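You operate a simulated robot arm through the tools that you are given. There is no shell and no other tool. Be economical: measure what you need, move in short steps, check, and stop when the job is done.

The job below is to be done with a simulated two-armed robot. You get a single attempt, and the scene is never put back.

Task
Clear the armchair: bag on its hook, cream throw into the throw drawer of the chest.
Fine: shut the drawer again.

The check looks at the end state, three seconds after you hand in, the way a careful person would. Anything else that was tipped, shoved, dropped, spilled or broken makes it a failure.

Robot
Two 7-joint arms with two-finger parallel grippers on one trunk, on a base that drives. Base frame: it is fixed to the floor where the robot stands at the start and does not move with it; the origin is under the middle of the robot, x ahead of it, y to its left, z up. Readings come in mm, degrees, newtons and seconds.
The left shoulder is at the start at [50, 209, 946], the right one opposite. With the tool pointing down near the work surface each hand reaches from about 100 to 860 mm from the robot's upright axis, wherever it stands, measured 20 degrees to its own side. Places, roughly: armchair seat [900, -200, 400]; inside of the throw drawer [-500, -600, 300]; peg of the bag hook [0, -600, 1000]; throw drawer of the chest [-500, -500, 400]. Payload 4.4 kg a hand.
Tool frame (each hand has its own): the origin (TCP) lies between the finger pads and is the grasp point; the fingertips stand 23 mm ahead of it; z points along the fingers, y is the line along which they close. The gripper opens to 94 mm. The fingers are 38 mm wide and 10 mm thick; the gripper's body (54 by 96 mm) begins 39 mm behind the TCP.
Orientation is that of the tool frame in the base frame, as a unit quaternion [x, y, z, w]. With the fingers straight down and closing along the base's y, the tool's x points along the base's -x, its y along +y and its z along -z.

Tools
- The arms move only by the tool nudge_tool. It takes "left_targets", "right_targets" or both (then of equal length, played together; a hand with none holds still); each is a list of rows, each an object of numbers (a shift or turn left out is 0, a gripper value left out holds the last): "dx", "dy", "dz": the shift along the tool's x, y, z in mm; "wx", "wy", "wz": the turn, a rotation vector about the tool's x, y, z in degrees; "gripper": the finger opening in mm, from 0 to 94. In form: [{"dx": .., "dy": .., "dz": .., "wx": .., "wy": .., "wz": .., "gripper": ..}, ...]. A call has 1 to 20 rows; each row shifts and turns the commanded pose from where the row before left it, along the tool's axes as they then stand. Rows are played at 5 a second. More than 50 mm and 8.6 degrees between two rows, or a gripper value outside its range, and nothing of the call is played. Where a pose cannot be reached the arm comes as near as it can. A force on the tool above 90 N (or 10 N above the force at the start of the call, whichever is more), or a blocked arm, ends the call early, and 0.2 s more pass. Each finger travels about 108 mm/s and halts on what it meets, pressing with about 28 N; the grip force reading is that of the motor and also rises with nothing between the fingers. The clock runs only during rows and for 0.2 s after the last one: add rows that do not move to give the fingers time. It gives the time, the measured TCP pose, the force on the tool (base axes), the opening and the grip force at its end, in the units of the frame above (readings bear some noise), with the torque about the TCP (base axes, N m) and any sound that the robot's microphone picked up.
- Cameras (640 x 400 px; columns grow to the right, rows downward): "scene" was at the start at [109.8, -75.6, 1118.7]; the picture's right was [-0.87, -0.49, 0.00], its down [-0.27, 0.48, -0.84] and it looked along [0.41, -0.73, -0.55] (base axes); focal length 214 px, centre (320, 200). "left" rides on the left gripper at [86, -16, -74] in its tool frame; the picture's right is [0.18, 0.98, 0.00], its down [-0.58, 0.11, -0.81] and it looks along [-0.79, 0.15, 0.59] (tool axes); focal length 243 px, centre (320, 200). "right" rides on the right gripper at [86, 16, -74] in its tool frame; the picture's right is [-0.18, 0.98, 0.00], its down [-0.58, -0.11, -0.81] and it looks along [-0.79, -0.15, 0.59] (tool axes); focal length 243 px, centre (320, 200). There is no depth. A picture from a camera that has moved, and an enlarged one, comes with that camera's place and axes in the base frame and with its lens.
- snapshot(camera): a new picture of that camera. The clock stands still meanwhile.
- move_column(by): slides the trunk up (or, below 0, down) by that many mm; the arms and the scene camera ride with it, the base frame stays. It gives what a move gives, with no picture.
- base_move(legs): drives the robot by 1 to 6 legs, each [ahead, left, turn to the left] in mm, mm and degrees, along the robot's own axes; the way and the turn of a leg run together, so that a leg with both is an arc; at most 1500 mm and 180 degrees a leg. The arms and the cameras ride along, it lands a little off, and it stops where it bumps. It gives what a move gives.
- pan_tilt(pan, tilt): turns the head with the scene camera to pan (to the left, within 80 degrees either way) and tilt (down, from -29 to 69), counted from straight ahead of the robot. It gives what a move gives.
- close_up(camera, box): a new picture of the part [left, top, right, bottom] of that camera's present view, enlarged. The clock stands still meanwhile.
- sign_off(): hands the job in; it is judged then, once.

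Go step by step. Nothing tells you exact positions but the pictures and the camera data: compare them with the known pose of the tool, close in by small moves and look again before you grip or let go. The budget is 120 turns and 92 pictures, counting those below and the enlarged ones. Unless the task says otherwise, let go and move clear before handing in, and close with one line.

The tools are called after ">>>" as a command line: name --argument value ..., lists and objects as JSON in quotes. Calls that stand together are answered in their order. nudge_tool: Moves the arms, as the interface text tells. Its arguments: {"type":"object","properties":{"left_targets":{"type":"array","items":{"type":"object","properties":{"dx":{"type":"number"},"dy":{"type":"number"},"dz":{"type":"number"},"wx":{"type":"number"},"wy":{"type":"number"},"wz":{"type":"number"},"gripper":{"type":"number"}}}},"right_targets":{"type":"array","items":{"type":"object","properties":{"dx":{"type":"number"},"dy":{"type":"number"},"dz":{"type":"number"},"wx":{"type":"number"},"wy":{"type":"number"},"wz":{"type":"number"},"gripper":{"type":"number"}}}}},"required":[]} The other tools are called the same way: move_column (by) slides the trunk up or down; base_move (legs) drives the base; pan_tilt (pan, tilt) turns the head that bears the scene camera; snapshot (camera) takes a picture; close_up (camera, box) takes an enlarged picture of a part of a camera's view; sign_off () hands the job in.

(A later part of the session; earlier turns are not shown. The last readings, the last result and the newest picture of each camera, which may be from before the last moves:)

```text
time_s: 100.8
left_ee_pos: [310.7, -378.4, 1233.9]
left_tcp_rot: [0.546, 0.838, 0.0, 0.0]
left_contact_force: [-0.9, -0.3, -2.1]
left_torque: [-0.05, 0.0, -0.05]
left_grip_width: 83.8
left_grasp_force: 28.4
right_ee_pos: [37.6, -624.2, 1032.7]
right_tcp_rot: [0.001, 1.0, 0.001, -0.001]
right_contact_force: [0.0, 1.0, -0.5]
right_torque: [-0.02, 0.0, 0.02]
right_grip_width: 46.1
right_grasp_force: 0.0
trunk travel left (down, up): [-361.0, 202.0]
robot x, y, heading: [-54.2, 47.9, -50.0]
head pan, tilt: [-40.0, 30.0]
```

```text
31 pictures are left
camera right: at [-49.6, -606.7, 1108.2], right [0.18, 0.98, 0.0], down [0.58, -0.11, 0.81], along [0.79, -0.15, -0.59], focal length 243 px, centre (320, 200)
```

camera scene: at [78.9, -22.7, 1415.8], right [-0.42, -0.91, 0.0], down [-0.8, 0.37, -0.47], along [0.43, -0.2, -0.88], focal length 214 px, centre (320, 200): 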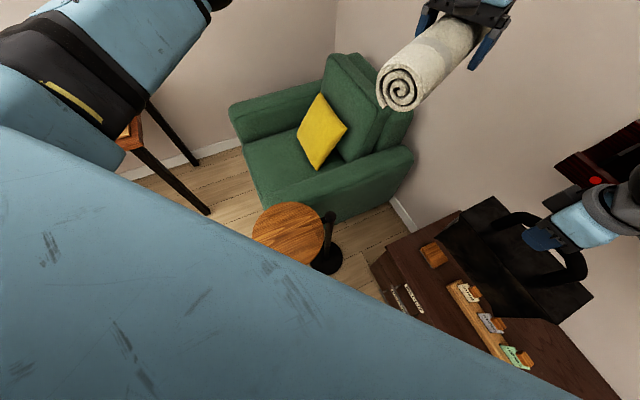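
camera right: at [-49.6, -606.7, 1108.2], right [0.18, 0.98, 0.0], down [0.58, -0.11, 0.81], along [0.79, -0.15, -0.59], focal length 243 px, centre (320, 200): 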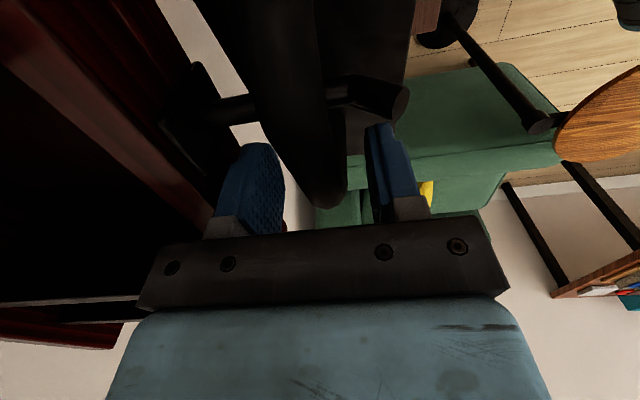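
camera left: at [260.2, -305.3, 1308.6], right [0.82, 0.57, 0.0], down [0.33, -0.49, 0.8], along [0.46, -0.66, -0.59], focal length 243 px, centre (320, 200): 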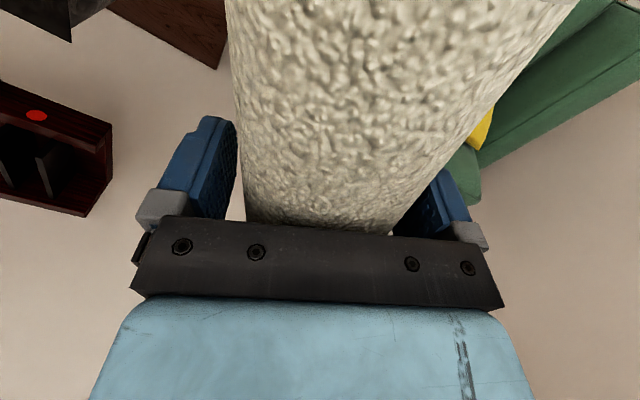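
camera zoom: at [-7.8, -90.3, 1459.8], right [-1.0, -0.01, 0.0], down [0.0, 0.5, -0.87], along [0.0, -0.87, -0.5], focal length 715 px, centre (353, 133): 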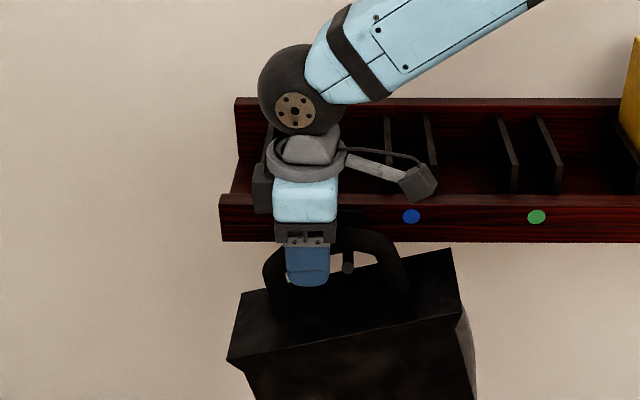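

The bag hangs on the peg by its own, tilted a little. I'll rise straight up clear of the bar and back out.

>>> nudge_tool --right_targets '[{"dz": -15}, {"dz": -20}, {"dz": -30}, {"dz": -30}, {"dy": 40}, {"dy": 40}, {"dy": 40}]'

>>> close_up --camera "scene" --box '[220, 150, 420, 350]'

>>> snapshot --camera "right"

```text
time_s: 102.4
left_ee_pos: [311.0, -376.5, 1234.0]
left_tcp_rot: [0.546, 0.838, 0.001, 0.0]
left_contact_force: [-0.4, -0.2, -2.3]
left_torque: [-0.08, 0.02, 0.05]
left_grip_width: 83.8
left_grasp_force: 28.5
right_ee_pos: [38.0, -503.4, 1129.9]
right_tcp_rot: [0.0, 1.0, 0.001, -0.001]
right_contact_force: [-0.1, -0.1, -0.3]
right_torque: [0.0, 0.0, -0.01]
right_grip_width: 46.0
right_grasp_force: 0.1
trunk travel left (down, up): [-361.0, 202.0]
robot x, y, heading: [-51.1, 49.8, -49.7]
head pan, tilt: [-40.0, 30.0]
```

```text
2.00 times, centred on (320, 250) of scene
camera zoom: at [-7.5, -88.9, 1460.0], right [-1.0, -0.01, 0.0], down [0.0, 0.5, -0.87], along [0.0, -0.87, -0.5], focal length 429 px, centre (320, 100)
```

zoom: 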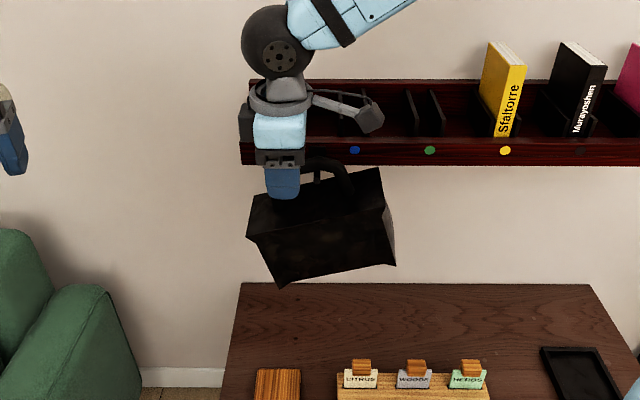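

```text
29 pictures are left
camera right: at [-48.1, -486.2, 1205.1], right [0.18, 0.98, 0.0], down [0.58, -0.11, 0.81], along [0.79, -0.15, -0.59], focal length 243 px, centre (320, 200)
```

right: 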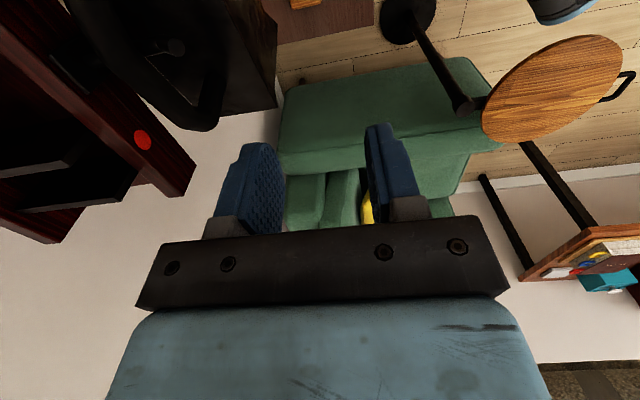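

The bag is on its hook. Next the drawer: I'll back away to about [-300, 260], face the chest and lower the trunk.

>>> base_move --legs '[[-322, -56, 0], [0, 0, -40]]'

>>> move_column --by -300

>>> pan_tilt --pan -15 --tilt 40

>>> snapshot --camera "scene"

```text
time_s: 106.4
left_ee_pos: [-302.8, -304.1, 1235.0]
left_tcp_rot: [0.803, 0.596, 0.0, 0.0]
left_contact_force: [-0.8, -0.2, -2.7]
left_torque: [-0.05, 0.01, -0.02]
left_grip_width: 84.0
left_grasp_force: 28.1
right_ee_pos: [-591.8, -224.2, 1129.1]
right_tcp_rot: [0.349, 0.937, 0.001, 0.0]
right_contact_force: [-0.3, 0.5, 0.1]
right_torque: [0.02, -0.01, 0.02]
right_grip_width: 46.0
right_grasp_force: 0.1
trunk travel left (down, up): [-361.0, 202.0]
robot x, y, heading: [-298.8, 253.0, -90.4]
head pan, tilt: [-40.0, 30.0]
```

```text
time_s: 109.4
left_ee_pos: [-303.2, -304.0, 935.3]
left_tcp_rot: [0.803, 0.597, 0.001, -0.001]
left_contact_force: [0.3, -0.2, -2.7]
left_torque: [-0.04, -0.02, 0.06]
left_grip_width: 84.2
left_grasp_force: 28.1
right_ee_pos: [-591.3, -224.3, 830.1]
right_tcp_rot: [0.348, 0.937, 0.001, 0.0]
right_contact_force: [0.5, 0.2, 0.2]
right_torque: [0.0, 0.0, 0.02]
right_grip_width: 46.0
right_grasp_force: 0.0
trunk travel left (down, up): [-61.0, 502.0]
robot x, y, heading: [-300.1, 256.0, -90.3]
head pan, tilt: [-40.0, 30.0]
```

```text
time_s: 110.3
left_ee_pos: [-302.1, -304.9, 933.5]
left_tcp_rot: [0.803, 0.596, 0.0, 0.0]
left_contact_force: [0.8, 0.0, -2.4]
left_torque: [-0.03, 0.03, 0.05]
left_grip_width: 84.2
left_grasp_force: 27.7
right_ee_pos: [-592.5, -224.5, 828.9]
right_tcp_rot: [0.347, 0.938, 0.002, -0.001]
right_contact_force: [0.2, 0.3, 0.0]
right_torque: [0.0, -0.01, 0.02]
right_grip_width: 46.0
right_grasp_force: 0.2
trunk travel left (down, up): [-61.0, 502.0]
robot x, y, heading: [-294.4, 258.3, -90.3]
head pan, tilt: [-15.0, 40.0]
```

```text
28 pictures are left
camera scene: at [-322.6, 107.2, 1144.5], right [-0.96, 0.27, 0.0], down [0.17, 0.62, -0.77], along [-0.2, -0.74, -0.64], focal length 214 px, centre (320, 200)
```

scene: 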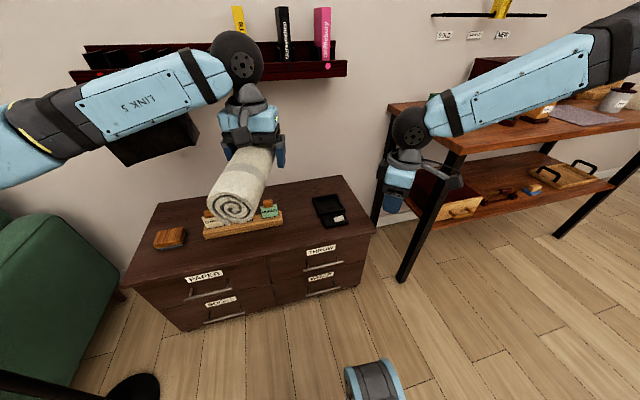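

I have a good view of the chest. Zooming on the throw drawer.

>>> close_up --camera "scene" --box '[250, 170, 400, 320]'

>>> snapshot --camera "right"

```text
2.67 times, centred on (325, 245) of scene
camera zoom: at [-322.6, 107.2, 1144.5], right [-0.96, 0.27, 0.0], down [0.17, 0.62, -0.77], along [-0.2, -0.74, -0.64], focal length 572 px, centre (307, 80)
```

zoom: 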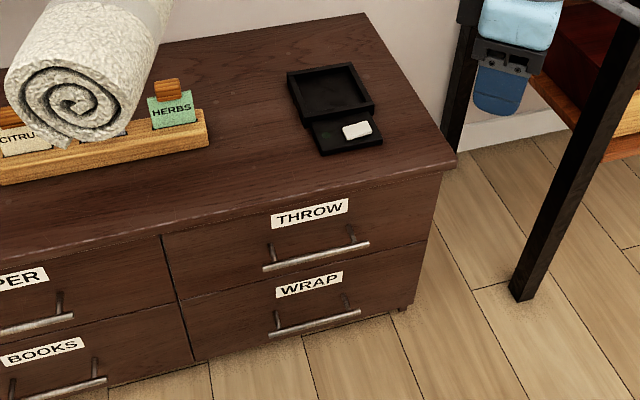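

```text
26 pictures are left
camera right: at [-647.2, -154.5, 904.4], right [0.78, 0.62, 0.0], down [0.37, -0.46, 0.81], along [0.5, -0.63, -0.59], focal length 243 px, centre (320, 200)
```

right: 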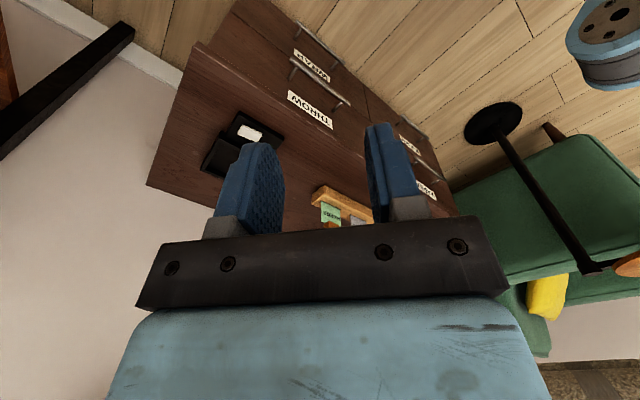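

Triangulated: the THROW handle is a bar along x centred at about [-472, -386, 348], with the drawer front at y≈-420. I'll turn the right hand so that it points forward and down (fingers closing up/down around the bar).

>>> move_column --by -55

>>> nudge_tool --right_targets '[{"wz": -8.1}, {"wz": -8.1}, {"wz": -8.1}, {"wz": -8.1}, {"wz": -8.1}, {"wx": 8.1}, {"wx": 8.1}, {"wx": 8.1}, {"wx": 8.1}, {"wx": 8.1}, {"wx": 8.1}, {"wx": 8.1}, {"wx": 8.1}]'

```text
time_s: 111.2
left_ee_pos: [-303.5, -304.1, 879.1]
left_tcp_rot: [0.803, 0.596, 0.0, -0.001]
left_contact_force: [-0.8, 0.4, -1.0]
left_torque: [-0.05, 0.03, 0.04]
left_grip_width: 83.9
left_grasp_force: 27.3
right_ee_pos: [-591.5, -223.1, 774.3]
right_tcp_rot: [0.347, 0.938, 0.001, -0.001]
right_contact_force: [0.1, -0.1, 0.7]
right_torque: [0.03, 0.02, 0.02]
right_grip_width: 46.1
right_grasp_force: 0.1
trunk travel left (down, up): [-6.0, 557.0]
robot x, y, heading: [-296.6, 257.5, -89.9]
head pan, tilt: [-15.0, 40.0]
```

```text
time_s: 114.0
left_ee_pos: [-303.2, -303.6, 879.0]
left_tcp_rot: [0.803, 0.596, 0.001, -0.001]
left_contact_force: [-0.3, 0.0, -2.6]
left_torque: [-0.03, -0.02, -0.01]
left_grip_width: 83.9
left_grasp_force: 27.8
right_ee_pos: [-593.0, -222.4, 774.2]
right_tcp_rot: [0.002, 0.844, -0.536, -0.001]
right_contact_force: [-0.5, -0.4, 0.2]
right_torque: [0.03, 0.0, -0.02]
right_grip_width: 46.0
right_grasp_force: 0.1
trunk travel left (down, up): [-6.0, 557.0]
robot x, y, heading: [-298.2, 254.9, -90.3]
head pan, tilt: [-15.0, 40.0]
```

>>> nudge_tool --right_targets '[{"dx": -12.1, "dy": 31.6, "dz": 22.9}, {"dx": -12.1, "dy": 31.6, "dz": 22.9}, {"dx": -12.1, "dy": 31.6, "dz": 22.9}, {"dx": -12.1, "dy": 31.6, "dz": 22.9}, {"dx": -12.1, "dy": 31.6, "dz": 22.9}, {"dx": -12.1, "dy": 31.6, "dz": 22.9}, {"dx": -12.1, "dy": 31.6, "dz": 22.9}, {"dx": -12.1, "dy": 31.6, "dz": 22.9}, {"dx": -12.1, "dy": 31.6, "dz": 22.9}, {"dx": -12.1, "dy": 31.6, "dz": 22.9, "gripper": 40}]'

>>> close_up --camera "scene" --box '[250, 170, 400, 320]'

>>> snapshot --camera "right"

```text
time_s: 116.2
left_ee_pos: [-304.7, -305.5, 877.8]
left_tcp_rot: [0.803, 0.596, 0.001, -0.001]
left_contact_force: [-0.2, 1.1, -2.6]
left_torque: [-0.09, 0.02, 0.02]
left_grip_width: 83.8
left_grasp_force: 28.3
right_ee_pos: [-613.3, -287.6, 633.1]
right_tcp_rot: [0.001, 0.845, -0.535, -0.001]
right_contact_force: [0.0, 0.8, 0.4]
right_torque: [0.04, 0.01, 0.02]
right_grip_width: 39.9
right_grasp_force: 0.1
right hand out of reach, approached as far as the arm can: row 3, 4, 5, 6, 7, 8, 9, 10
trunk travel left (down, up): [-6.0, 557.0]
robot x, y, heading: [-298.7, 257.3, -90.4]
head pan, tilt: [-15.0, 40.0]
```

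```text
2.67 times, centred on (325, 245) of scene
camera zoom: at [-322.6, 107.1, 1089.4], right [-0.96, 0.26, 0.0], down [0.17, 0.62, -0.77], along [-0.2, -0.74, -0.64], focal length 572 px, centre (307, 80)
```

zoom: 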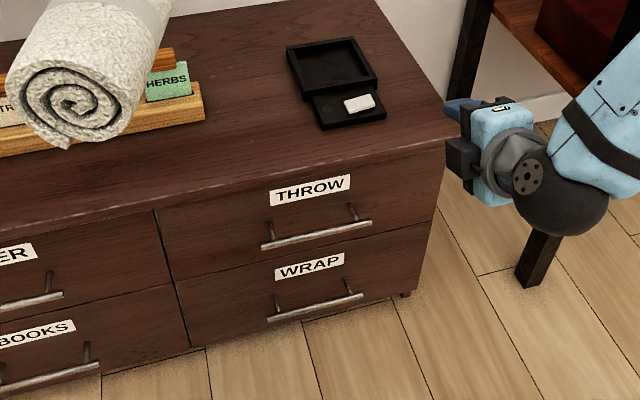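

```text
24 pictures are left
camera right: at [-700.1, -212.2, 651.3], right [0.19, 0.42, -0.89], down [0.58, 0.68, 0.45], along [0.79, -0.6, -0.12], focal length 243 px, centre (320, 200)
```

right: 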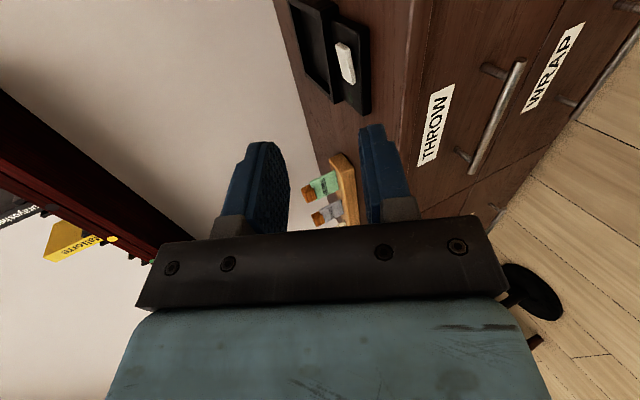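

Same inward limit of the right arm, so I'll again set the base so that the handle lies further to the arm's own side: lift the hand, turn 30° left and shift to about [-330, 155].

>>> nudge_tool --right_targets '[{"dy": -21, "dz": -37}, {"dy": -21, "dz": -37}, {"dy": -21, "dz": -37}, {"dy": -21, "dz": -37}]' --left_targets '[{"dx": 35}, {"dx": 35}, {"dx": 35}, {"dx": 0}]'

>>> base_move --legs '[[0, 0, 30], [72, -77, 0]]'

```text
time_s: 117.2
left_ee_pos: [-273.3, -203.7, 880.8]
left_tcp_rot: [0.803, 0.596, 0.001, 0.0]
left_contact_force: [-0.9, -1.4, -1.6]
left_torque: [-0.05, 0.03, 0.03]
left_grip_width: 83.6
left_grasp_force: 27.9
right_ee_pos: [-618.9, -215.3, 764.3]
right_tcp_rot: [0.002, 0.845, -0.534, -0.001]
right_contact_force: [0.1, 0.6, -0.4]
right_torque: [0.02, -0.03, 0.03]
right_grip_width: 40.0
right_grasp_force: 0.1
right hand out of reach, approached as far as the arm can: row 4
trunk travel left (down, up): [-6.0, 557.0]
robot x, y, heading: [-301.0, 256.0, -90.2]
head pan, tilt: [-15.0, 40.0]
```

```text
time_s: 120.1
left_ee_pos: [-81.3, -231.9, 880.7]
left_tcp_rot: [0.624, 0.782, 0.002, 0.0]
left_contact_force: [0.9, 0.4, -1.6]
left_torque: [-0.07, 0.0, 0.01]
left_grip_width: 83.9
left_grasp_force: 28.1
right_ee_pos: [-375.9, -411.4, 763.7]
right_tcp_rot: [-0.215, 0.817, -0.517, 0.136]
right_contact_force: [0.1, -0.1, 0.6]
right_torque: [0.04, 0.02, 0.03]
right_grip_width: 40.3
right_grasp_force: 0.1
trunk travel left (down, up): [-6.0, 557.0]
robot x, y, heading: [-329.2, 155.8, -60.5]
head pan, tilt: [-15.0, 40.0]
```

>>> nudge_tool --right_targets '[{"dx": -19, "dy": 14.1, "dz": -30.1}, {"dx": -19, "dy": 14.1, "dz": -30.1}, {"dx": -19, "dy": 14.1, "dz": -30.1}, {"wy": 6.72, "wz": 3.15}, {"wy": 6.72, "wz": 3.15}, {"wy": 6.72, "wz": 3.15}, {"wy": 6.72, "wz": 3.15}]'

>>> nudge_tool --right_targets '[{"dx": 10.7, "dy": 37.6, "dz": 17.7}, {"dx": 10.7, "dy": 37.6, "dz": 17.7}, {"dx": 10.7, "dy": 37.6, "dz": 17.7}, {"dx": 10.7, "dy": 37.6, "dz": 17.7}, {"dx": 10.7, "dy": 37.6, "dz": 17.7}, {"dx": 10.7, "dy": 37.6, "dz": 17.7}, {"dx": 10.7, "dy": 37.6, "dz": 17.7}, {"dx": 10.7, "dy": 37.6, "dz": 17.7}]'

```text
time_s: 121.7
left_ee_pos: [-81.4, -230.5, 880.2]
left_tcp_rot: [0.624, 0.782, 0.001, 0.0]
left_contact_force: [-0.5, 0.0, -2.9]
left_torque: [-0.05, 0.01, -0.01]
left_grip_width: 83.7
left_grasp_force: 28.2
right_ee_pos: [-342.1, -378.2, 734.4]
right_tcp_rot: [0.002, 0.845, -0.534, -0.002]
right_contact_force: [-0.2, -0.6, -1.1]
right_torque: [0.0, 0.0, 0.01]
right_grip_width: 40.3
right_grasp_force: 0.0
right hand out of reach, approached as far as the arm can: row 1, 2, 3, 7
trunk travel left (down, up): [-6.0, 557.0]
robot x, y, heading: [-331.9, 156.8, -60.5]
head pan, tilt: [-15.0, 40.0]
```

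```text
time_s: 123.5
left_ee_pos: [-82.0, -231.0, 878.7]
left_tcp_rot: [0.624, 0.781, 0.001, -0.001]
left_contact_force: [1.1, 0.3, -2.4]
left_torque: [-0.06, 0.0, -0.05]
left_grip_width: 83.9
left_grasp_force: 27.9
right_ee_pos: [-511.3, -462.3, 603.4]
right_tcp_rot: [0.001, 0.846, -0.534, -0.001]
right_contact_force: [0.1, 0.6, -0.4]
right_torque: [0.02, 0.0, -0.04]
right_grip_width: 40.0
right_grasp_force: 0.0
right hand out of reach, approached as far as the arm can: row 1, 2, 3, 4, 5, 6, 7, 8
trunk travel left (down, up): [-6.0, 557.0]
robot x, y, heading: [-332.2, 155.0, -61.0]
head pan, tilt: [-15.0, 40.0]
```

The strongly tilted hand does not work well from here. I'll lift it, back off to the open floor, return the hand to tool-down and natural yaw, and test how low the right arm gets.

>>> nudge_tool --right_targets '[{"dy": -36, "dz": -17}, {"dy": -36, "dz": -17}, {"dy": -36, "dz": -17}, {"dy": -36, "dz": -17}]'

>>> base_move --legs '[[-302, 167, 0], [0, 0, -29]]'

>>> nudge_tool --right_targets '[{"wx": -8.1}, {"wx": -8.1}, {"wx": -8.1}, {"wx": -8.1}, {"wx": -8.1}, {"wx": -8.1}, {"wx": -8.1}, {"wx": -8.1}, {"wz": 8.2}, {"wz": 8.2}, {"wz": 8.2}, {"wz": 8.2}, {"wz": 8.2}, {"wz": 8.2}, {"wz": 8.2}]'

```text
time_s: 124.5
left_ee_pos: [-82.0, -230.9, 879.3]
left_tcp_rot: [0.624, 0.782, 0.001, -0.001]
left_contact_force: [0.2, -0.2, -2.8]
left_torque: [-0.08, -0.04, 0.02]
left_grip_width: 83.5
left_grasp_force: 28.0
right_ee_pos: [-513.4, -462.6, 760.3]
right_tcp_rot: [0.002, 0.845, -0.535, 0.0]
right_contact_force: [-0.5, -0.8, 0.5]
right_torque: [0.04, -0.02, 0.0]
right_grip_width: 39.7
right_grasp_force: 0.1
trunk travel left (down, up): [-6.0, 557.0]
robot x, y, heading: [-331.3, 155.7, -60.8]
head pan, tilt: [-15.0, 40.0]
```

```text
time_s: 128.1
left_ee_pos: [-306.2, 39.0, 880.3]
left_tcp_rot: [0.801, 0.599, 0.001, 0.0]
left_contact_force: [-0.5, -0.5, -2.4]
left_torque: [-0.04, 0.03, 0.01]
left_grip_width: 83.8
left_grasp_force: 27.9
right_ee_pos: [-796.6, 46.8, 759.2]
right_tcp_rot: [0.214, 0.818, -0.517, -0.136]
right_contact_force: [0.6, -0.1, 0.3]
right_torque: [0.0, -0.01, 0.04]
right_grip_width: 40.0
right_grasp_force: 0.1
trunk travel left (down, up): [-6.0, 557.0]
robot x, y, heading: [-332.6, 497.2, -89.8]
head pan, tilt: [-15.0, 40.0]
```

```text
time_s: 131.3
left_ee_pos: [-305.3, 39.1, 881.1]
left_tcp_rot: [0.801, 0.599, 0.002, -0.001]
left_contact_force: [-0.3, 0.3, -2.2]
left_torque: [-0.02, 0.01, 0.03]
left_grip_width: 84.0
left_grasp_force: 27.7
right_ee_pos: [-796.4, 47.5, 759.7]
right_tcp_rot: [0.688, 0.726, 0.001, -0.001]
right_contact_force: [-0.1, 0.5, 0.6]
right_torque: [-0.01, 0.04, 0.02]
right_grip_width: 40.2
right_grasp_force: 0.0
trunk travel left (down, up): [-6.0, 557.0]
robot x, y, heading: [-333.8, 497.6, -89.8]
head pan, tilt: [-15.0, 40.0]
```

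>>> nudge_tool --right_targets '[{"dz": 45}, {"dz": 45}, {"dz": 45}, {"dz": 45}, {"dz": 45}, {"dz": 45}, {"dz": 45}, {"dz": 45}, {"dy": 45}, {"dy": 45}, {"dy": 45}, {"dy": 45}]'

>>> pan_tilt --pan -45 --tilt 45

>>> snapshot --camera "scene"

```text
time_s: 133.9
left_ee_pos: [-306.2, 38.7, 879.9]
left_tcp_rot: [0.801, 0.599, 0.001, -0.001]
left_contact_force: [-0.9, 0.5, -1.4]
left_torque: [-0.07, 0.03, 0.01]
left_grip_width: 84.1
left_grasp_force: 27.2
right_ee_pos: [-645.8, 74.1, 542.8]
right_tcp_rot: [0.687, 0.726, 0.0, 0.0]
right_contact_force: [-0.3, 0.2, 0.9]
right_torque: [-0.02, 0.02, 0.01]
right_grip_width: 40.1
right_grasp_force: 0.1
right hand out of reach, approached as far as the arm can: row 6, 7, 8, 9, 10, 11, 12
trunk travel left (down, up): [-6.0, 557.0]
robot x, y, heading: [-334.8, 498.2, -89.9]
head pan, tilt: [-15.0, 40.0]
```

```text
time_s: 134.9
left_ee_pos: [-307.0, 38.3, 879.3]
left_tcp_rot: [0.801, 0.599, 0.001, 0.0]
left_contact_force: [0.6, -0.7, -1.7]
left_torque: [-0.02, -0.03, -0.01]
left_grip_width: 84.0
left_grasp_force: 28.1
right_ee_pos: [-646.0, 73.6, 542.3]
right_tcp_rot: [0.687, 0.726, 0.001, 0.0]
right_contact_force: [0.1, 0.2, -1.0]
right_torque: [0.02, -0.01, -0.01]
right_grip_width: 39.7
right_grasp_force: 0.1
trunk travel left (down, up): [-6.0, 557.0]
robot x, y, heading: [-331.6, 496.5, -89.9]
head pan, tilt: [-45.0, 45.0]
```

```text
23 pictures are left
camera scene: at [-393.1, 374.3, 1082.2], right [-0.71, 0.71, 0.0], down [0.5, 0.5, -0.71], along [-0.5, -0.5, -0.71], focal length 214 px, centre (320, 200)
```

scene: 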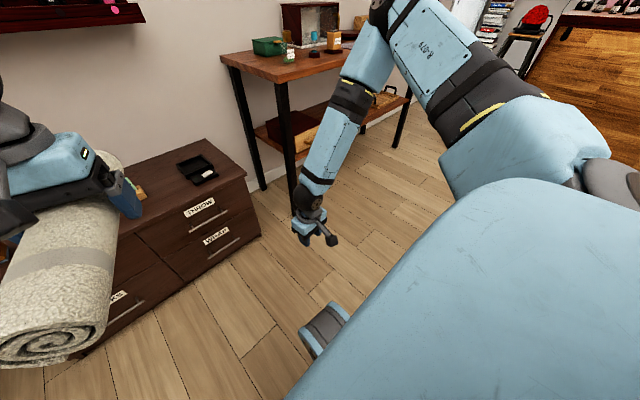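

The right arm is in an elbow-up posture that can't get low. I'll try to stretch it out forward so that the elbow comes down, then see if it can descend.

>>> nudge_tool --right_targets '[{"dz": -45, "dy": 10}, {"dz": -45, "dy": 10}, {"dz": -45, "dy": 10}, {"dz": -45}, {"dx": -45}, {"dx": -45}, {"dx": -45}, {"dx": -45}, {"dx": -45}, {"dx": -45}, {"dx": -45}, {"dx": -40}]'

>>> nudge_tool --right_targets '[{"dz": 40}, {"dz": 40}, {"dz": 40}, {"dz": 40}, {"dz": 40}]'

```text
time_s: 137.5
left_ee_pos: [-305.9, 38.9, 879.7]
left_tcp_rot: [0.801, 0.599, 0.001, -0.001]
left_contact_force: [0.0, 0.2, -2.2]
left_torque: [-0.03, 0.01, 0.03]
left_grip_width: 83.7
left_grasp_force: 28.2
right_ee_pos: [-645.3, -210.8, 755.9]
right_tcp_rot: [0.687, 0.726, 0.002, -0.001]
right_contact_force: [0.7, -0.7, -0.6]
right_torque: [0.01, 0.03, -0.01]
right_grip_width: 40.1
right_grasp_force: 0.0
right hand out of reach, approached as far as the arm can: row 10, 11, 12
trunk travel left (down, up): [-6.0, 557.0]
robot x, y, heading: [-335.1, 493.4, -90.1]
head pan, tilt: [-45.0, 45.0]
```

```text
time_s: 138.7
left_ee_pos: [-305.1, 38.4, 880.9]
left_tcp_rot: [0.801, 0.599, 0.001, 0.0]
left_contact_force: [0.6, -0.2, -1.7]
left_torque: [-0.09, -0.02, 0.01]
left_grip_width: 84.0
left_grasp_force: 27.9
right_ee_pos: [-687.8, -136.5, 615.7]
right_tcp_rot: [0.687, 0.727, 0.0, -0.001]
right_contact_force: [-0.3, 0.4, -0.2]
right_torque: [0.01, 0.02, -0.01]
right_grip_width: 39.8
right_grasp_force: 0.1
right hand out of reach, approached as far as the arm can: row 1, 2, 3, 4, 5
trunk travel left (down, up): [-6.0, 557.0]
robot x, y, heading: [-335.5, 495.8, -89.9]
head pan, tilt: [-45.0, 45.0]
```

The right arm is stuck with its upper arm above horizontal, so it cannot reach the low drawer, but the left arm gets low easily. So I'll lay the throw back on the empty seat for a moment, open the drawer with the left hand, and then bring the throw.

>>> nudge_tool --right_targets '[{"dx": 33, "dy": 7.5, "dz": -33}, {"dx": 33, "dy": 7.5, "dz": -33}, {"dx": 33, "dy": 7.5, "dz": -33}, {"dx": 33, "dy": 7.5, "dz": -33}, {"dx": 33, "dy": 7.5, "dz": -33}, {"dx": 33, "dy": 7.5, "dz": -33}, {"dx": 33, "dy": 7.5, "dz": -33}]'

>>> base_move --legs '[[0, 950, 0], [0, 0, 23]]'

>>> nudge_tool --left_targets '[{"dx": -36, "dy": 11}, {"dx": -36, "dy": 11}, {"dx": -36, "dy": 11}, {"dx": -36, "dy": 11}, {"dx": -36, "dy": 11}, {"dx": -36, "dy": 11}, {"dz": 40}, {"dz": 40}, {"dz": 40}, {"dz": 40}, {"dz": 40}, {"dz": 40}, {"dz": 40}]'

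>>> pan_tilt --pan 0 --tilt 45

>>> snapshot --camera "scene"

```text
time_s: 140.3
left_ee_pos: [-306.3, 39.0, 881.4]
left_tcp_rot: [0.801, 0.599, 0.001, 0.0]
left_contact_force: [0.6, -0.2, -1.6]
left_torque: [-0.05, -0.02, 0.01]
left_grip_width: 83.7
left_grasp_force: 28.1
right_ee_pos: [-644.1, 96.1, 847.5]
right_tcp_rot: [0.687, 0.726, 0.001, 0.0]
right_contact_force: [0.3, -0.6, 0.1]
right_torque: [0.0, 0.0, 0.02]
right_grip_width: 39.8
right_grasp_force: 0.0
trunk travel left (down, up): [-6.0, 557.0]
robot x, y, heading: [-335.4, 496.3, -89.9]
head pan, tilt: [-45.0, 45.0]
```

```text
time_s: 150.1
left_ee_pos: [819.3, 88.6, 879.2]
left_tcp_rot: [0.666, 0.746, 0.0, 0.0]
left_contact_force: [-0.4, -0.2, -2.2]
left_torque: [-0.04, 0.02, 0.01]
left_grip_width: 84.2
left_grasp_force: 28.0
right_ee_pos: [483.6, 11.1, 845.6]
right_tcp_rot: [0.531, 0.848, 0.002, -0.001]
right_contact_force: [-0.2, 0.6, 0.1]
right_torque: [0.0, 0.0, 0.02]
right_grip_width: 39.9
right_grasp_force: 0.1
trunk travel left (down, up): [-6.0, 557.0]
robot x, y, heading: [613.3, 501.7, -67.3]
head pan, tilt: [-45.0, 45.0]
```

```text
time_s: 152.9
left_ee_pos: [909.7, -117.6, 601.0]
left_tcp_rot: [0.666, 0.746, 0.0, -0.002]
left_contact_force: [0.4, -0.4, -1.8]
left_torque: [0.0, -0.01, -0.05]
left_grip_width: 84.3
left_grasp_force: 28.1
right_ee_pos: [483.4, 10.3, 846.6]
right_tcp_rot: [0.532, 0.847, 0.001, -0.001]
right_contact_force: [0.2, -0.1, 0.2]
right_torque: [0.02, 0.01, 0.01]
right_grip_width: 40.5
right_grasp_force: 0.1
trunk travel left (down, up): [-6.0, 557.0]
robot x, y, heading: [615.8, 502.2, -67.0]
head pan, tilt: [-45.0, 45.0]
```

```text
time_s: 154.1
left_ee_pos: [908.5, -118.1, 601.3]
left_tcp_rot: [0.667, 0.745, 0.0, -0.001]
left_contact_force: [0.0, 1.1, -2.2]
left_torque: [-0.06, -0.02, -0.02]
left_grip_width: 83.7
left_grasp_force: 27.8
right_ee_pos: [483.9, 9.1, 845.9]
right_tcp_rot: [0.531, 0.847, 0.0, 0.0]
right_contact_force: [-0.6, 0.6, -0.9]
right_torque: [0.0, -0.04, 0.04]
right_grip_width: 39.8
right_grasp_force: 0.1
trunk travel left (down, up): [-6.0, 557.0]
robot x, y, heading: [613.6, 500.3, -67.1]
head pan, tilt: [0.0, 45.0]
```

```text
22 pictures are left
camera scene: at [671.3, 365.2, 1082.2], right [-0.92, -0.39, 0.0], down [-0.27, 0.65, -0.71], along [0.27, -0.65, -0.71], focal length 214 px, centre (320, 200)
```

scene: 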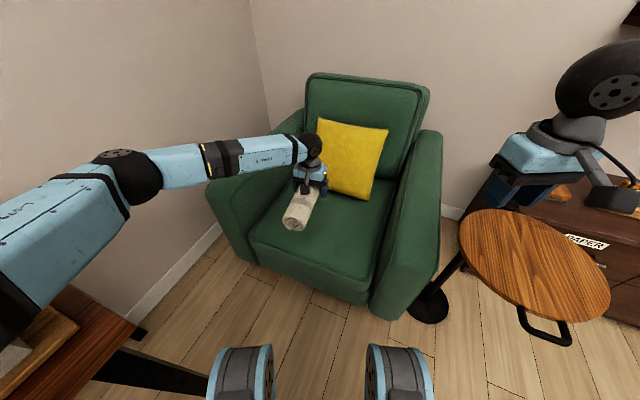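

The throw is over the empty seat. Lowering until it touches.

>>> nudge_tool --left_targets '[{"dz": 40}, {"dz": 40}, {"dz": 30}, {"dz": 5}, {"dz": 5}, {"dz": 4}]'

```text
time_s: 155.5
left_ee_pos: [908.8, -117.0, 476.9]
left_tcp_rot: [0.666, 0.746, 0.0, -0.002]
left_contact_force: [-1.2, -0.2, 2.2]
left_torque: [0.65, 0.14, 0.12]
left_grip_width: 83.9
left_grasp_force: 28.0
right_ee_pos: [482.5, 9.2, 847.1]
right_tcp_rot: [0.531, 0.848, 0.0, 0.0]
right_contact_force: [0.2, -0.4, 0.0]
right_torque: [0.0, -0.01, -0.03]
right_grip_width: 40.0
right_grasp_force: 0.0
trunk travel left (down, up): [-6.0, 557.0]
robot x, y, heading: [614.1, 497.9, -67.1]
head pan, tilt: [0.0, 45.0]
```

>>> nudge_tool --left_targets '[{"dz": 3}, {"gripper": 90}, {"gripper": 94}, {}, {"dz": -20}, {"dz": -40}, {"dz": -40}, {"dz": -40}, {"dz": -45}, {"dz": -45}, {"dz": -45}, {"dx": 45, "dy": -10}, {"dx": 45, "dy": -10}, {"dx": 45, "dy": -10}, {"dx": 45, "dy": -10}]'

>>> close_up --camera "scene" --box '[220, 120, 420, 280]'

```text
time_s: 158.7
left_ee_pos: [848.6, 56.1, 749.5]
left_tcp_rot: [0.667, 0.745, 0.001, -0.001]
left_contact_force: [-0.1, 0.7, 0.6]
left_torque: [0.01, -0.01, -0.02]
left_grip_width: 94.0
left_grasp_force: 0.0
right_ee_pos: [483.8, 10.3, 846.2]
right_tcp_rot: [0.531, 0.847, 0.001, 0.0]
right_contact_force: [0.1, 0.2, -0.3]
right_torque: [0.0, 0.01, -0.01]
right_grip_width: 40.1
right_grasp_force: 0.0
trunk travel left (down, up): [-6.0, 557.0]
robot x, y, heading: [614.6, 501.6, -66.9]
head pan, tilt: [0.0, 45.0]
```

```text
2.50 times, centred on (320, 200) of scene
camera zoom: at [671.2, 365.6, 1082.3], right [-0.92, -0.39, 0.0], down [-0.27, 0.65, -0.71], along [0.28, -0.65, -0.71], focal length 536 px, centre (320, 200)
```

zoom: 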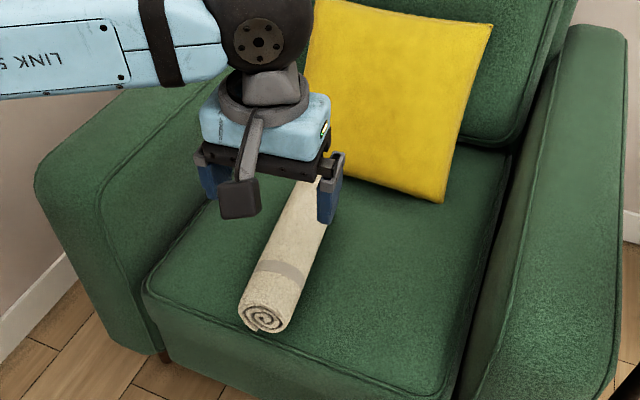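

The throw rests safely. Now to the drawer: I'll drive to about [-365, 225], heading -120°, so that the handle lies to the left arm's side.

>>> base_move --legs '[[-383, -902, 0], [0, 0, -53], [200, 115, 0]]'

```text
time_s: 170.6
left_ee_pos: [-574.9, -180.8, 749.7]
left_tcp_rot: [0.93, 0.368, 0.001, 0.0]
left_contact_force: [-0.1, -0.8, -0.1]
left_torque: [0.0, -0.01, -0.03]
left_grip_width: 94.1
left_grasp_force: 0.2
right_ee_pos: [-829.9, 83.2, 846.7]
right_tcp_rot: [0.854, 0.521, 0.002, -0.001]
right_contact_force: [0.0, 0.0, -0.3]
right_torque: [0.03, 0.03, -0.01]
right_grip_width: 40.0
right_grasp_force: 0.0
trunk travel left (down, up): [-6.0, 557.0]
robot x, y, heading: [-354.8, 274.7, -120.1]
head pan, tilt: [0.0, 45.0]
```

>>> nudge_tool --left_targets '[{"wz": 8.6}, {"wz": 8.6}, {"wz": 8.6}, {"wz": 8.6}, {"wz": 8.6}, {"wx": -8.57}, {"wx": -8.57}, {"wx": -8.57}, {"wx": -8.57}, {"wx": -8.57}, {"wx": -8.57}, {"wx": -8.57}]'

>>> nudge_tool --left_targets '[{"dx": 11.4, "dy": -27.3, "dz": 30.9, "gripper": 50}, {"dx": 11.4, "dy": -27.3, "dz": 30.9}, {"dx": 11.4, "dy": -27.3, "dz": 30.9}, {"dx": 11.4, "dy": -27.3, "dz": 30.9}, {"dx": 11.4, "dy": -27.3, "dz": 30.9}, {"dx": 11.4, "dy": -27.3, "dz": 30.9}, {"dx": 11.4, "dy": -27.3, "dz": 30.9}, {"dx": 11.4, "dy": -27.3, "dz": 30.9}, {"dx": 11.4, "dy": -27.3, "dz": 30.9}]'

```text
time_s: 173.2
left_ee_pos: [-572.7, -181.3, 749.2]
left_tcp_rot: [0.865, 0.001, 0.001, 0.501]
left_contact_force: [0.0, 0.2, -0.6]
left_torque: [0.0, -0.01, 0.01]
left_grip_width: 94.1
left_grasp_force: 0.0
right_ee_pos: [-829.8, 83.4, 846.0]
right_tcp_rot: [0.854, 0.52, 0.001, -0.001]
right_contact_force: [-1.1, -0.1, -0.1]
right_torque: [-0.01, -0.01, -0.02]
right_grip_width: 40.1
right_grasp_force: 0.1
trunk travel left (down, up): [-6.0, 557.0]
robot x, y, heading: [-360.2, 274.1, -120.5]
head pan, tilt: [0.0, 45.0]
```

```text
time_s: 175.2
left_ee_pos: [-469.4, -295.7, 399.8]
left_tcp_rot: [0.866, 0.001, 0.001, 0.499]
left_contact_force: [0.1, 0.6, 0.6]
left_torque: [0.0, -0.04, 0.01]
left_grip_width: 50.0
left_grasp_force: 0.1
right_ee_pos: [-829.5, 83.1, 846.6]
right_tcp_rot: [0.853, 0.521, 0.001, 0.0]
right_contact_force: [1.0, 1.4, -0.1]
right_torque: [0.01, -0.03, -0.03]
right_grip_width: 40.2
right_grasp_force: 0.0
trunk travel left (down, up): [-6.0, 557.0]
robot x, y, heading: [-357.2, 271.3, -120.2]
head pan, tilt: [0.0, 45.0]
```

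The left arm got there without trouble. Now a look before advancing onto the handle.

>>> pan_tilt --pan 18 --tilt 48

>>> snapshot --camera "left"

>>> snapshot --camera "scene"

```text
time_s: 176.0
left_ee_pos: [-468.8, -295.1, 400.9]
left_tcp_rot: [0.867, 0.0, 0.002, 0.499]
left_contact_force: [0.4, 0.7, -0.4]
left_torque: [0.02, 0.02, 0.0]
left_grip_width: 49.9
left_grasp_force: 0.1
right_ee_pos: [-829.9, 83.0, 846.3]
right_tcp_rot: [0.854, 0.521, 0.001, -0.001]
right_contact_force: [-0.4, 0.5, 0.8]
right_torque: [0.0, 0.0, -0.05]
right_grip_width: 39.7
right_grasp_force: 0.1
trunk travel left (down, up): [-6.0, 557.0]
robot x, y, heading: [-358.0, 277.0, -120.5]
head pan, tilt: [18.0, 48.0]
```

```text
20 pictures are left
camera left: at [-383.4, -223.7, 423.8], right [0.18, -0.49, 0.85], down [-0.58, 0.64, 0.5], along [-0.79, -0.59, -0.17], focal length 243 px, centre (320, 200)
```

left: 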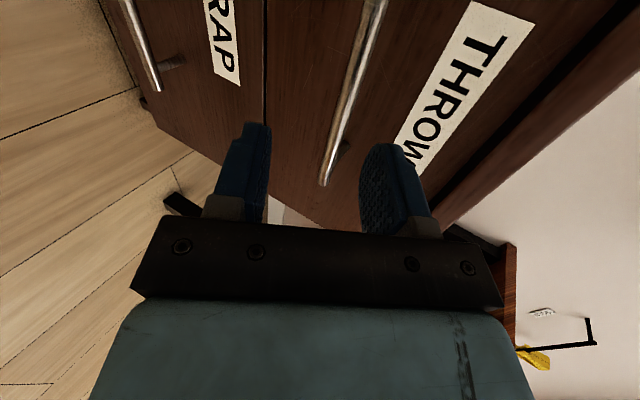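

```text
19 pictures are left
camera scene: at [-410.7, 139.2, 1078.0], right [-0.98, 0.21, 0.0], down [0.16, 0.73, -0.67], along [-0.14, -0.65, -0.74], focal length 214 px, centre (320, 200)
```

scene: 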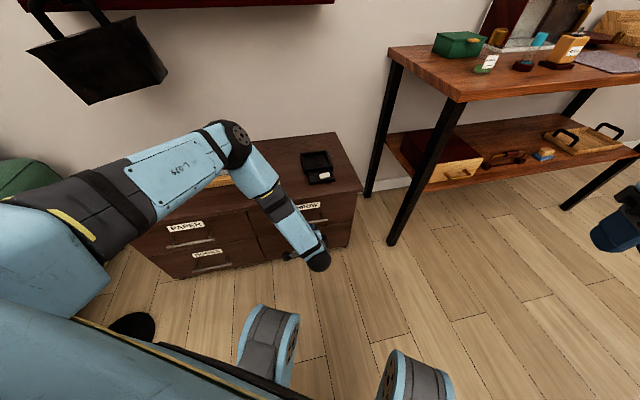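

Re-triangulating with this view puts the bar at y≈-368, z≈383 — 21 mm to the tool's +y. I'll correct, narrow the opening and advance most of the way.

>>> nudge_tool --left_targets '[{"dy": 21, "gripper": 36}, {"dz": 20}, {"dz": 18}]'

>>> snapshot --camera "left"

```text
time_s: 176.8
left_ee_pos: [-469.8, -340.5, 396.9]
left_tcp_rot: [0.867, 0.001, 0.002, 0.499]
left_contact_force: [0.4, 0.3, 0.4]
left_torque: [-0.02, 0.01, 0.01]
left_grip_width: 36.0
left_grasp_force: 0.1
right_ee_pos: [-829.2, 83.4, 847.6]
right_tcp_rot: [0.854, 0.52, 0.001, 0.0]
right_contact_force: [-0.6, -0.2, 0.2]
right_torque: [0.0, -0.02, -0.04]
right_grip_width: 39.8
right_grasp_force: 0.0
trunk travel left (down, up): [-6.0, 557.0]
robot x, y, heading: [-358.0, 278.4, -120.1]
head pan, tilt: [18.0, 48.0]
```

```text
18 pictures are left
camera left: at [-383.8, -267.9, 420.1], right [0.18, -0.49, 0.85], down [-0.58, 0.64, 0.5], along [-0.79, -0.59, -0.17], focal length 243 px, centre (320, 200)
```

left: 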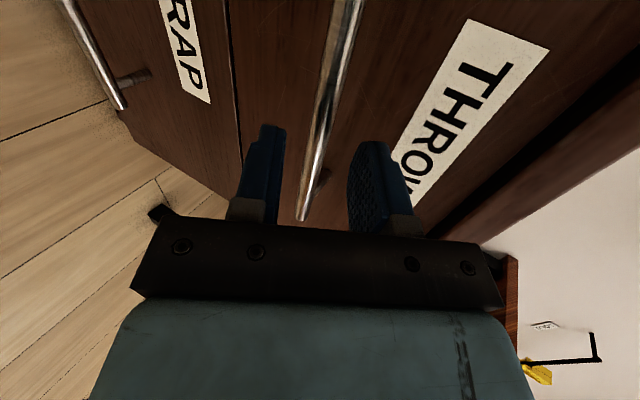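

The bar is centred between the fingers, about 23–30 mm ahead. I'll advance 16 mm and close on it.

>>> nudge_tool --left_targets '[{"dz": 8}, {"dz": 8}, {"gripper": 20}, {"gripper": 8}, {"gripper": 4}, {}]'

>>> snapshot --camera "left"

```text
time_s: 178.2
left_ee_pos: [-469.0, -354.4, 387.2]
left_tcp_rot: [0.866, 0.001, 0.002, 0.499]
left_contact_force: [-0.3, -0.4, -4.1]
left_torque: [0.12, 0.15, -0.11]
left_grip_width: 11.8
left_grasp_force: 44.7
right_ee_pos: [-830.6, 82.4, 845.6]
right_tcp_rot: [0.854, 0.521, 0.001, 0.0]
right_contact_force: [-0.1, 0.6, 0.1]
right_torque: [0.03, 0.02, 0.0]
right_grip_width: 40.2
right_grasp_force: 0.0
trunk travel left (down, up): [-6.0, 557.0]
robot x, y, heading: [-358.5, 269.9, -119.9]
head pan, tilt: [18.0, 48.0]
```

```text
17 pictures are left
camera left: at [-384.0, -281.9, 411.3], right [0.18, -0.49, 0.85], down [-0.58, 0.64, 0.5], along [-0.79, -0.59, -0.17], focal length 243 px, centre (320, 200)
```

left: 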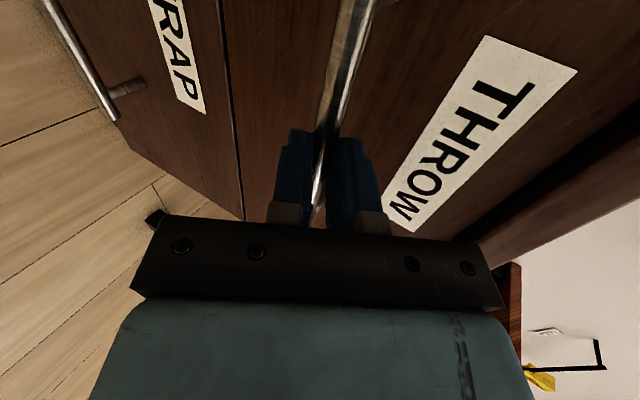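

The bar is firmly gripped. Pulling straight out (+y).

>>> nudge_tool --left_targets '[{"dy": -5, "dz": -8.66}, {"dy": -7.5, "dz": -13}, {"dy": -10, "dz": -17.3}, {"dy": -10, "dz": -17.3}, {"dy": -10, "dz": -17.3}]'

```text
time_s: 179.4
left_ee_pos: [-470.1, -269.9, 388.8]
left_tcp_rot: [0.866, 0.002, 0.003, 0.5]
left_contact_force: [11.3, 1.5, -1.5]
left_torque: [0.25, 0.43, -0.45]
left_grip_width: 11.8
left_grasp_force: 44.7
right_ee_pos: [-829.7, 83.0, 846.6]
right_tcp_rot: [0.854, 0.521, 0.0, -0.001]
right_contact_force: [0.5, -0.1, -0.1]
right_torque: [-0.02, 0.02, 0.02]
right_grip_width: 39.9
right_grasp_force: 0.1
trunk travel left (down, up): [-6.0, 557.0]
robot x, y, heading: [-357.6, 273.9, -120.3]
head pan, tilt: [18.0, 48.0]
```

It slides freely. Continue pulling about 130 mm.

>>> nudge_tool --left_targets '[{"dy": -10, "dz": -17.3}, {"dy": -10, "dz": -17.3}, {"dy": -10, "dz": -17.3}, {"dy": -10, "dz": -17.3}, {"dy": -10, "dz": -17.3}, {"dy": -10, "dz": -17.3}, {"dy": -7.5, "dz": -13}]'

>>> snapshot --camera "scene"

```text
time_s: 181.0
left_ee_pos: [-484.8, -232.5, 399.1]
left_tcp_rot: [0.82, 0.06, 0.009, 0.57]
left_contact_force: [-0.5, 0.8, 0.0]
left_torque: [0.02, 0.02, 0.02]
left_grip_width: 4.1
left_grasp_force: 0.1
right_ee_pos: [-830.3, 83.8, 845.5]
right_tcp_rot: [0.854, 0.521, 0.001, 0.001]
right_contact_force: [-0.7, 0.0, -0.5]
right_torque: [-0.01, -0.03, 0.01]
right_grip_width: 39.8
right_grasp_force: 0.0
trunk travel left (down, up): [-6.0, 557.0]
robot x, y, heading: [-361.5, 272.2, -120.2]
head pan, tilt: [18.0, 48.0]
stopped in row 7 (left hand): the arm was blocked; the commanded pose is now the measured one
```

```text
16 pictures are left
camera scene: at [-411.5, 140.1, 1076.3], right [-0.98, 0.21, 0.0], down [0.16, 0.73, -0.67], along [-0.14, -0.65, -0.74], focal length 214 px, centre (320, 200)
```

scene: 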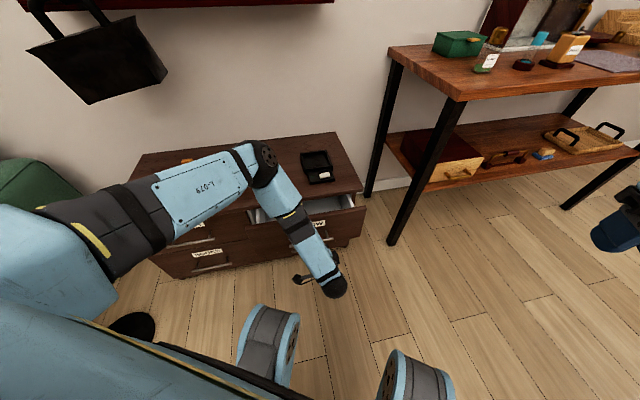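

The fingers slipped off near the end. I'll back the hand away and see how far the drawer is open.

>>> nudge_tool --left_targets '[{"dz": -30}, {"dz": -30}, {"dy": 40, "dz": -20}, {"dy": 40, "dz": -20}, {"dy": 40, "dz": -20}, {"dy": 40, "dz": -20, "gripper": 36}]'

>>> snapshot --camera "left"

>>> close_up --camera "scene" --box '[180, 110, 400, 290]'

```text
time_s: 182.0
left_ee_pos: [-499.8, -178.3, 509.4]
left_tcp_rot: [0.812, 0.073, -0.012, 0.579]
left_contact_force: [-53.2, -52.0, 16.9]
left_torque: [1.7, -1.3, 1.65]
left_grip_width: 3.9
left_grasp_force: 0.1
right_ee_pos: [-831.7, 80.8, 846.7]
right_tcp_rot: [0.853, 0.521, 0.001, -0.001]
right_contact_force: [-0.3, -0.8, -0.5]
right_torque: [0.01, 0.0, -0.03]
right_grip_width: 39.8
right_grasp_force: 0.0
trunk travel left (down, up): [-6.0, 557.0]
robot x, y, heading: [-356.0, 270.5, -120.3]
head pan, tilt: [18.0, 48.0]
stopped in row 5 (left hand): the force on the tool passed its limit at 193 N (the readings are from after the stop); the commanded pose is now the measured one
```

```text
15 pictures are left
camera left: at [-422.0, -93.8, 510.0], right [0.31, -0.29, 0.9], down [-0.61, 0.66, 0.43], along [-0.72, -0.69, 0.03], focal length 243 px, centre (320, 200)
```

left: 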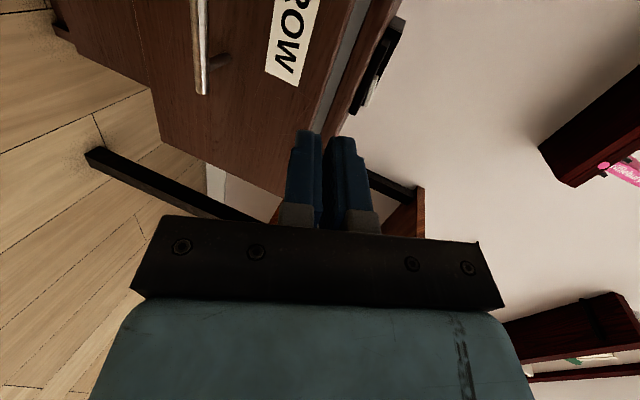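

```text
2.22 times, centred on (290, 200) of scene
camera zoom: at [-412.7, 137.4, 1079.4], right [-0.98, 0.21, 0.0], down [0.16, 0.73, -0.67], along [-0.14, -0.65, -0.74], focal length 477 px, centre (387, 200)
```

zoom: 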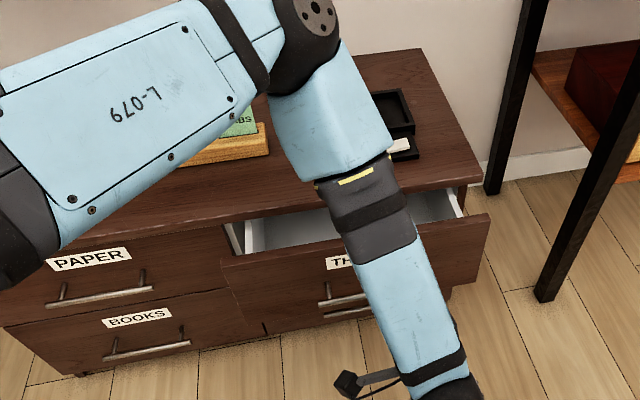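

The force comes from the wrist meeting the robot's own front: I pulled too close. The drawer is open about 90 mm. I'll move the hand forward/up off the contact, then back the base away.

>>> nudge_tool --left_targets '[{"dx": -13, "dy": 15, "dz": 15}, {"dx": -13, "dy": 15, "dz": 15}, {"dy": 30}]'

>>> base_move --legs '[[-190, -110, 0]]'

```text
time_s: 182.8
left_ee_pos: [-511.1, -222.9, 554.1]
left_tcp_rot: [0.816, 0.071, -0.008, 0.574]
left_contact_force: [-0.4, 0.5, -0.3]
left_torque: [-0.02, 0.0, 0.04]
left_grip_width: 3.9
left_grasp_force: 0.1
right_ee_pos: [-830.5, 82.4, 846.4]
right_tcp_rot: [0.853, 0.522, 0.0, 0.0]
right_contact_force: [-0.6, -0.2, 0.7]
right_torque: [-0.03, 0.0, -0.02]
right_grip_width: 40.0
right_grasp_force: 0.0
trunk travel left (down, up): [-6.0, 557.0]
robot x, y, heading: [-357.4, 274.3, -120.4]
head pan, tilt: [18.0, 48.0]
```

```text
time_s: 184.5
left_ee_pos: [-509.8, -4.3, 552.5]
left_tcp_rot: [0.815, 0.072, -0.008, 0.576]
left_contact_force: [0.2, 0.1, 0.0]
left_torque: [0.01, -0.02, 0.02]
left_grip_width: 4.0
left_grasp_force: 0.1
right_ee_pos: [-829.0, 301.1, 847.1]
right_tcp_rot: [0.852, 0.523, 0.0, 0.001]
right_contact_force: [0.1, -0.3, 0.4]
right_torque: [-0.04, 0.01, 0.02]
right_grip_width: 39.9
right_grasp_force: 0.1
trunk travel left (down, up): [-6.0, 557.0]
robot x, y, heading: [-358.1, 492.8, -120.0]
head pan, tilt: [18.0, 48.0]
```

>>> base_move --legs '[[74, 42, 0]]'

>>> nudge_tool --left_targets '[{"wx": 5.2, "wy": -1.7, "wz": 3.8, "gripper": 40}, {"wx": 5.2, "wy": -1.7, "wz": 3.8}, {"dx": 8, "dy": -10.7, "dz": 36.7}, {"dx": 8, "dy": -10.7, "dz": 36.7}, {"dx": 8, "dy": -10.7, "dz": 36.7}, {"dx": 8, "dy": -10.7, "dz": 36.7}, {"dx": 8, "dy": -10.7, "dz": 36.7}]'

>>> snapshot --camera "left"

```text
time_s: 185.6
left_ee_pos: [-509.0, -87.6, 553.6]
left_tcp_rot: [0.815, 0.072, -0.008, 0.574]
left_contact_force: [0.2, -0.2, 0.2]
left_torque: [0.0, 0.04, 0.01]
left_grip_width: 4.0
left_grasp_force: 0.0
right_ee_pos: [-828.1, 216.0, 846.8]
right_tcp_rot: [0.853, 0.523, 0.0, 0.0]
right_contact_force: [0.5, -0.2, 0.1]
right_torque: [0.01, -0.01, 0.0]
right_grip_width: 40.2
right_grasp_force: 0.0
trunk travel left (down, up): [-6.0, 557.0]
robot x, y, heading: [-357.9, 407.4, -120.5]
head pan, tilt: [18.0, 48.0]
```

```text
time_s: 187.2
left_ee_pos: [-468.8, -221.2, 416.9]
left_tcp_rot: [0.866, 0.0, 0.0, 0.5]
left_contact_force: [0.5, 0.4, -0.4]
left_torque: [0.0, -0.03, -0.02]
left_grip_width: 39.8
left_grasp_force: 0.1
right_ee_pos: [-829.8, 216.3, 846.6]
right_tcp_rot: [0.853, 0.522, 0.0, 0.0]
right_contact_force: [-0.3, -0.5, 0.0]
right_torque: [0.02, -0.01, -0.03]
right_grip_width: 40.1
right_grasp_force: 0.2
trunk travel left (down, up): [-6.0, 557.0]
robot x, y, heading: [-358.1, 409.9, -119.8]
head pan, tilt: [18.0, 48.0]
```

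```text
13 pictures are left
camera left: at [-382.4, -148.4, 440.1], right [0.18, -0.49, 0.85], down [-0.58, 0.64, 0.5], along [-0.79, -0.59, -0.17], focal length 243 px, centre (320, 200)
```

left: 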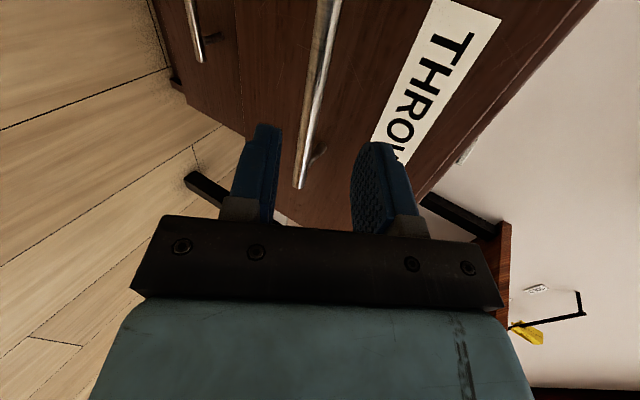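

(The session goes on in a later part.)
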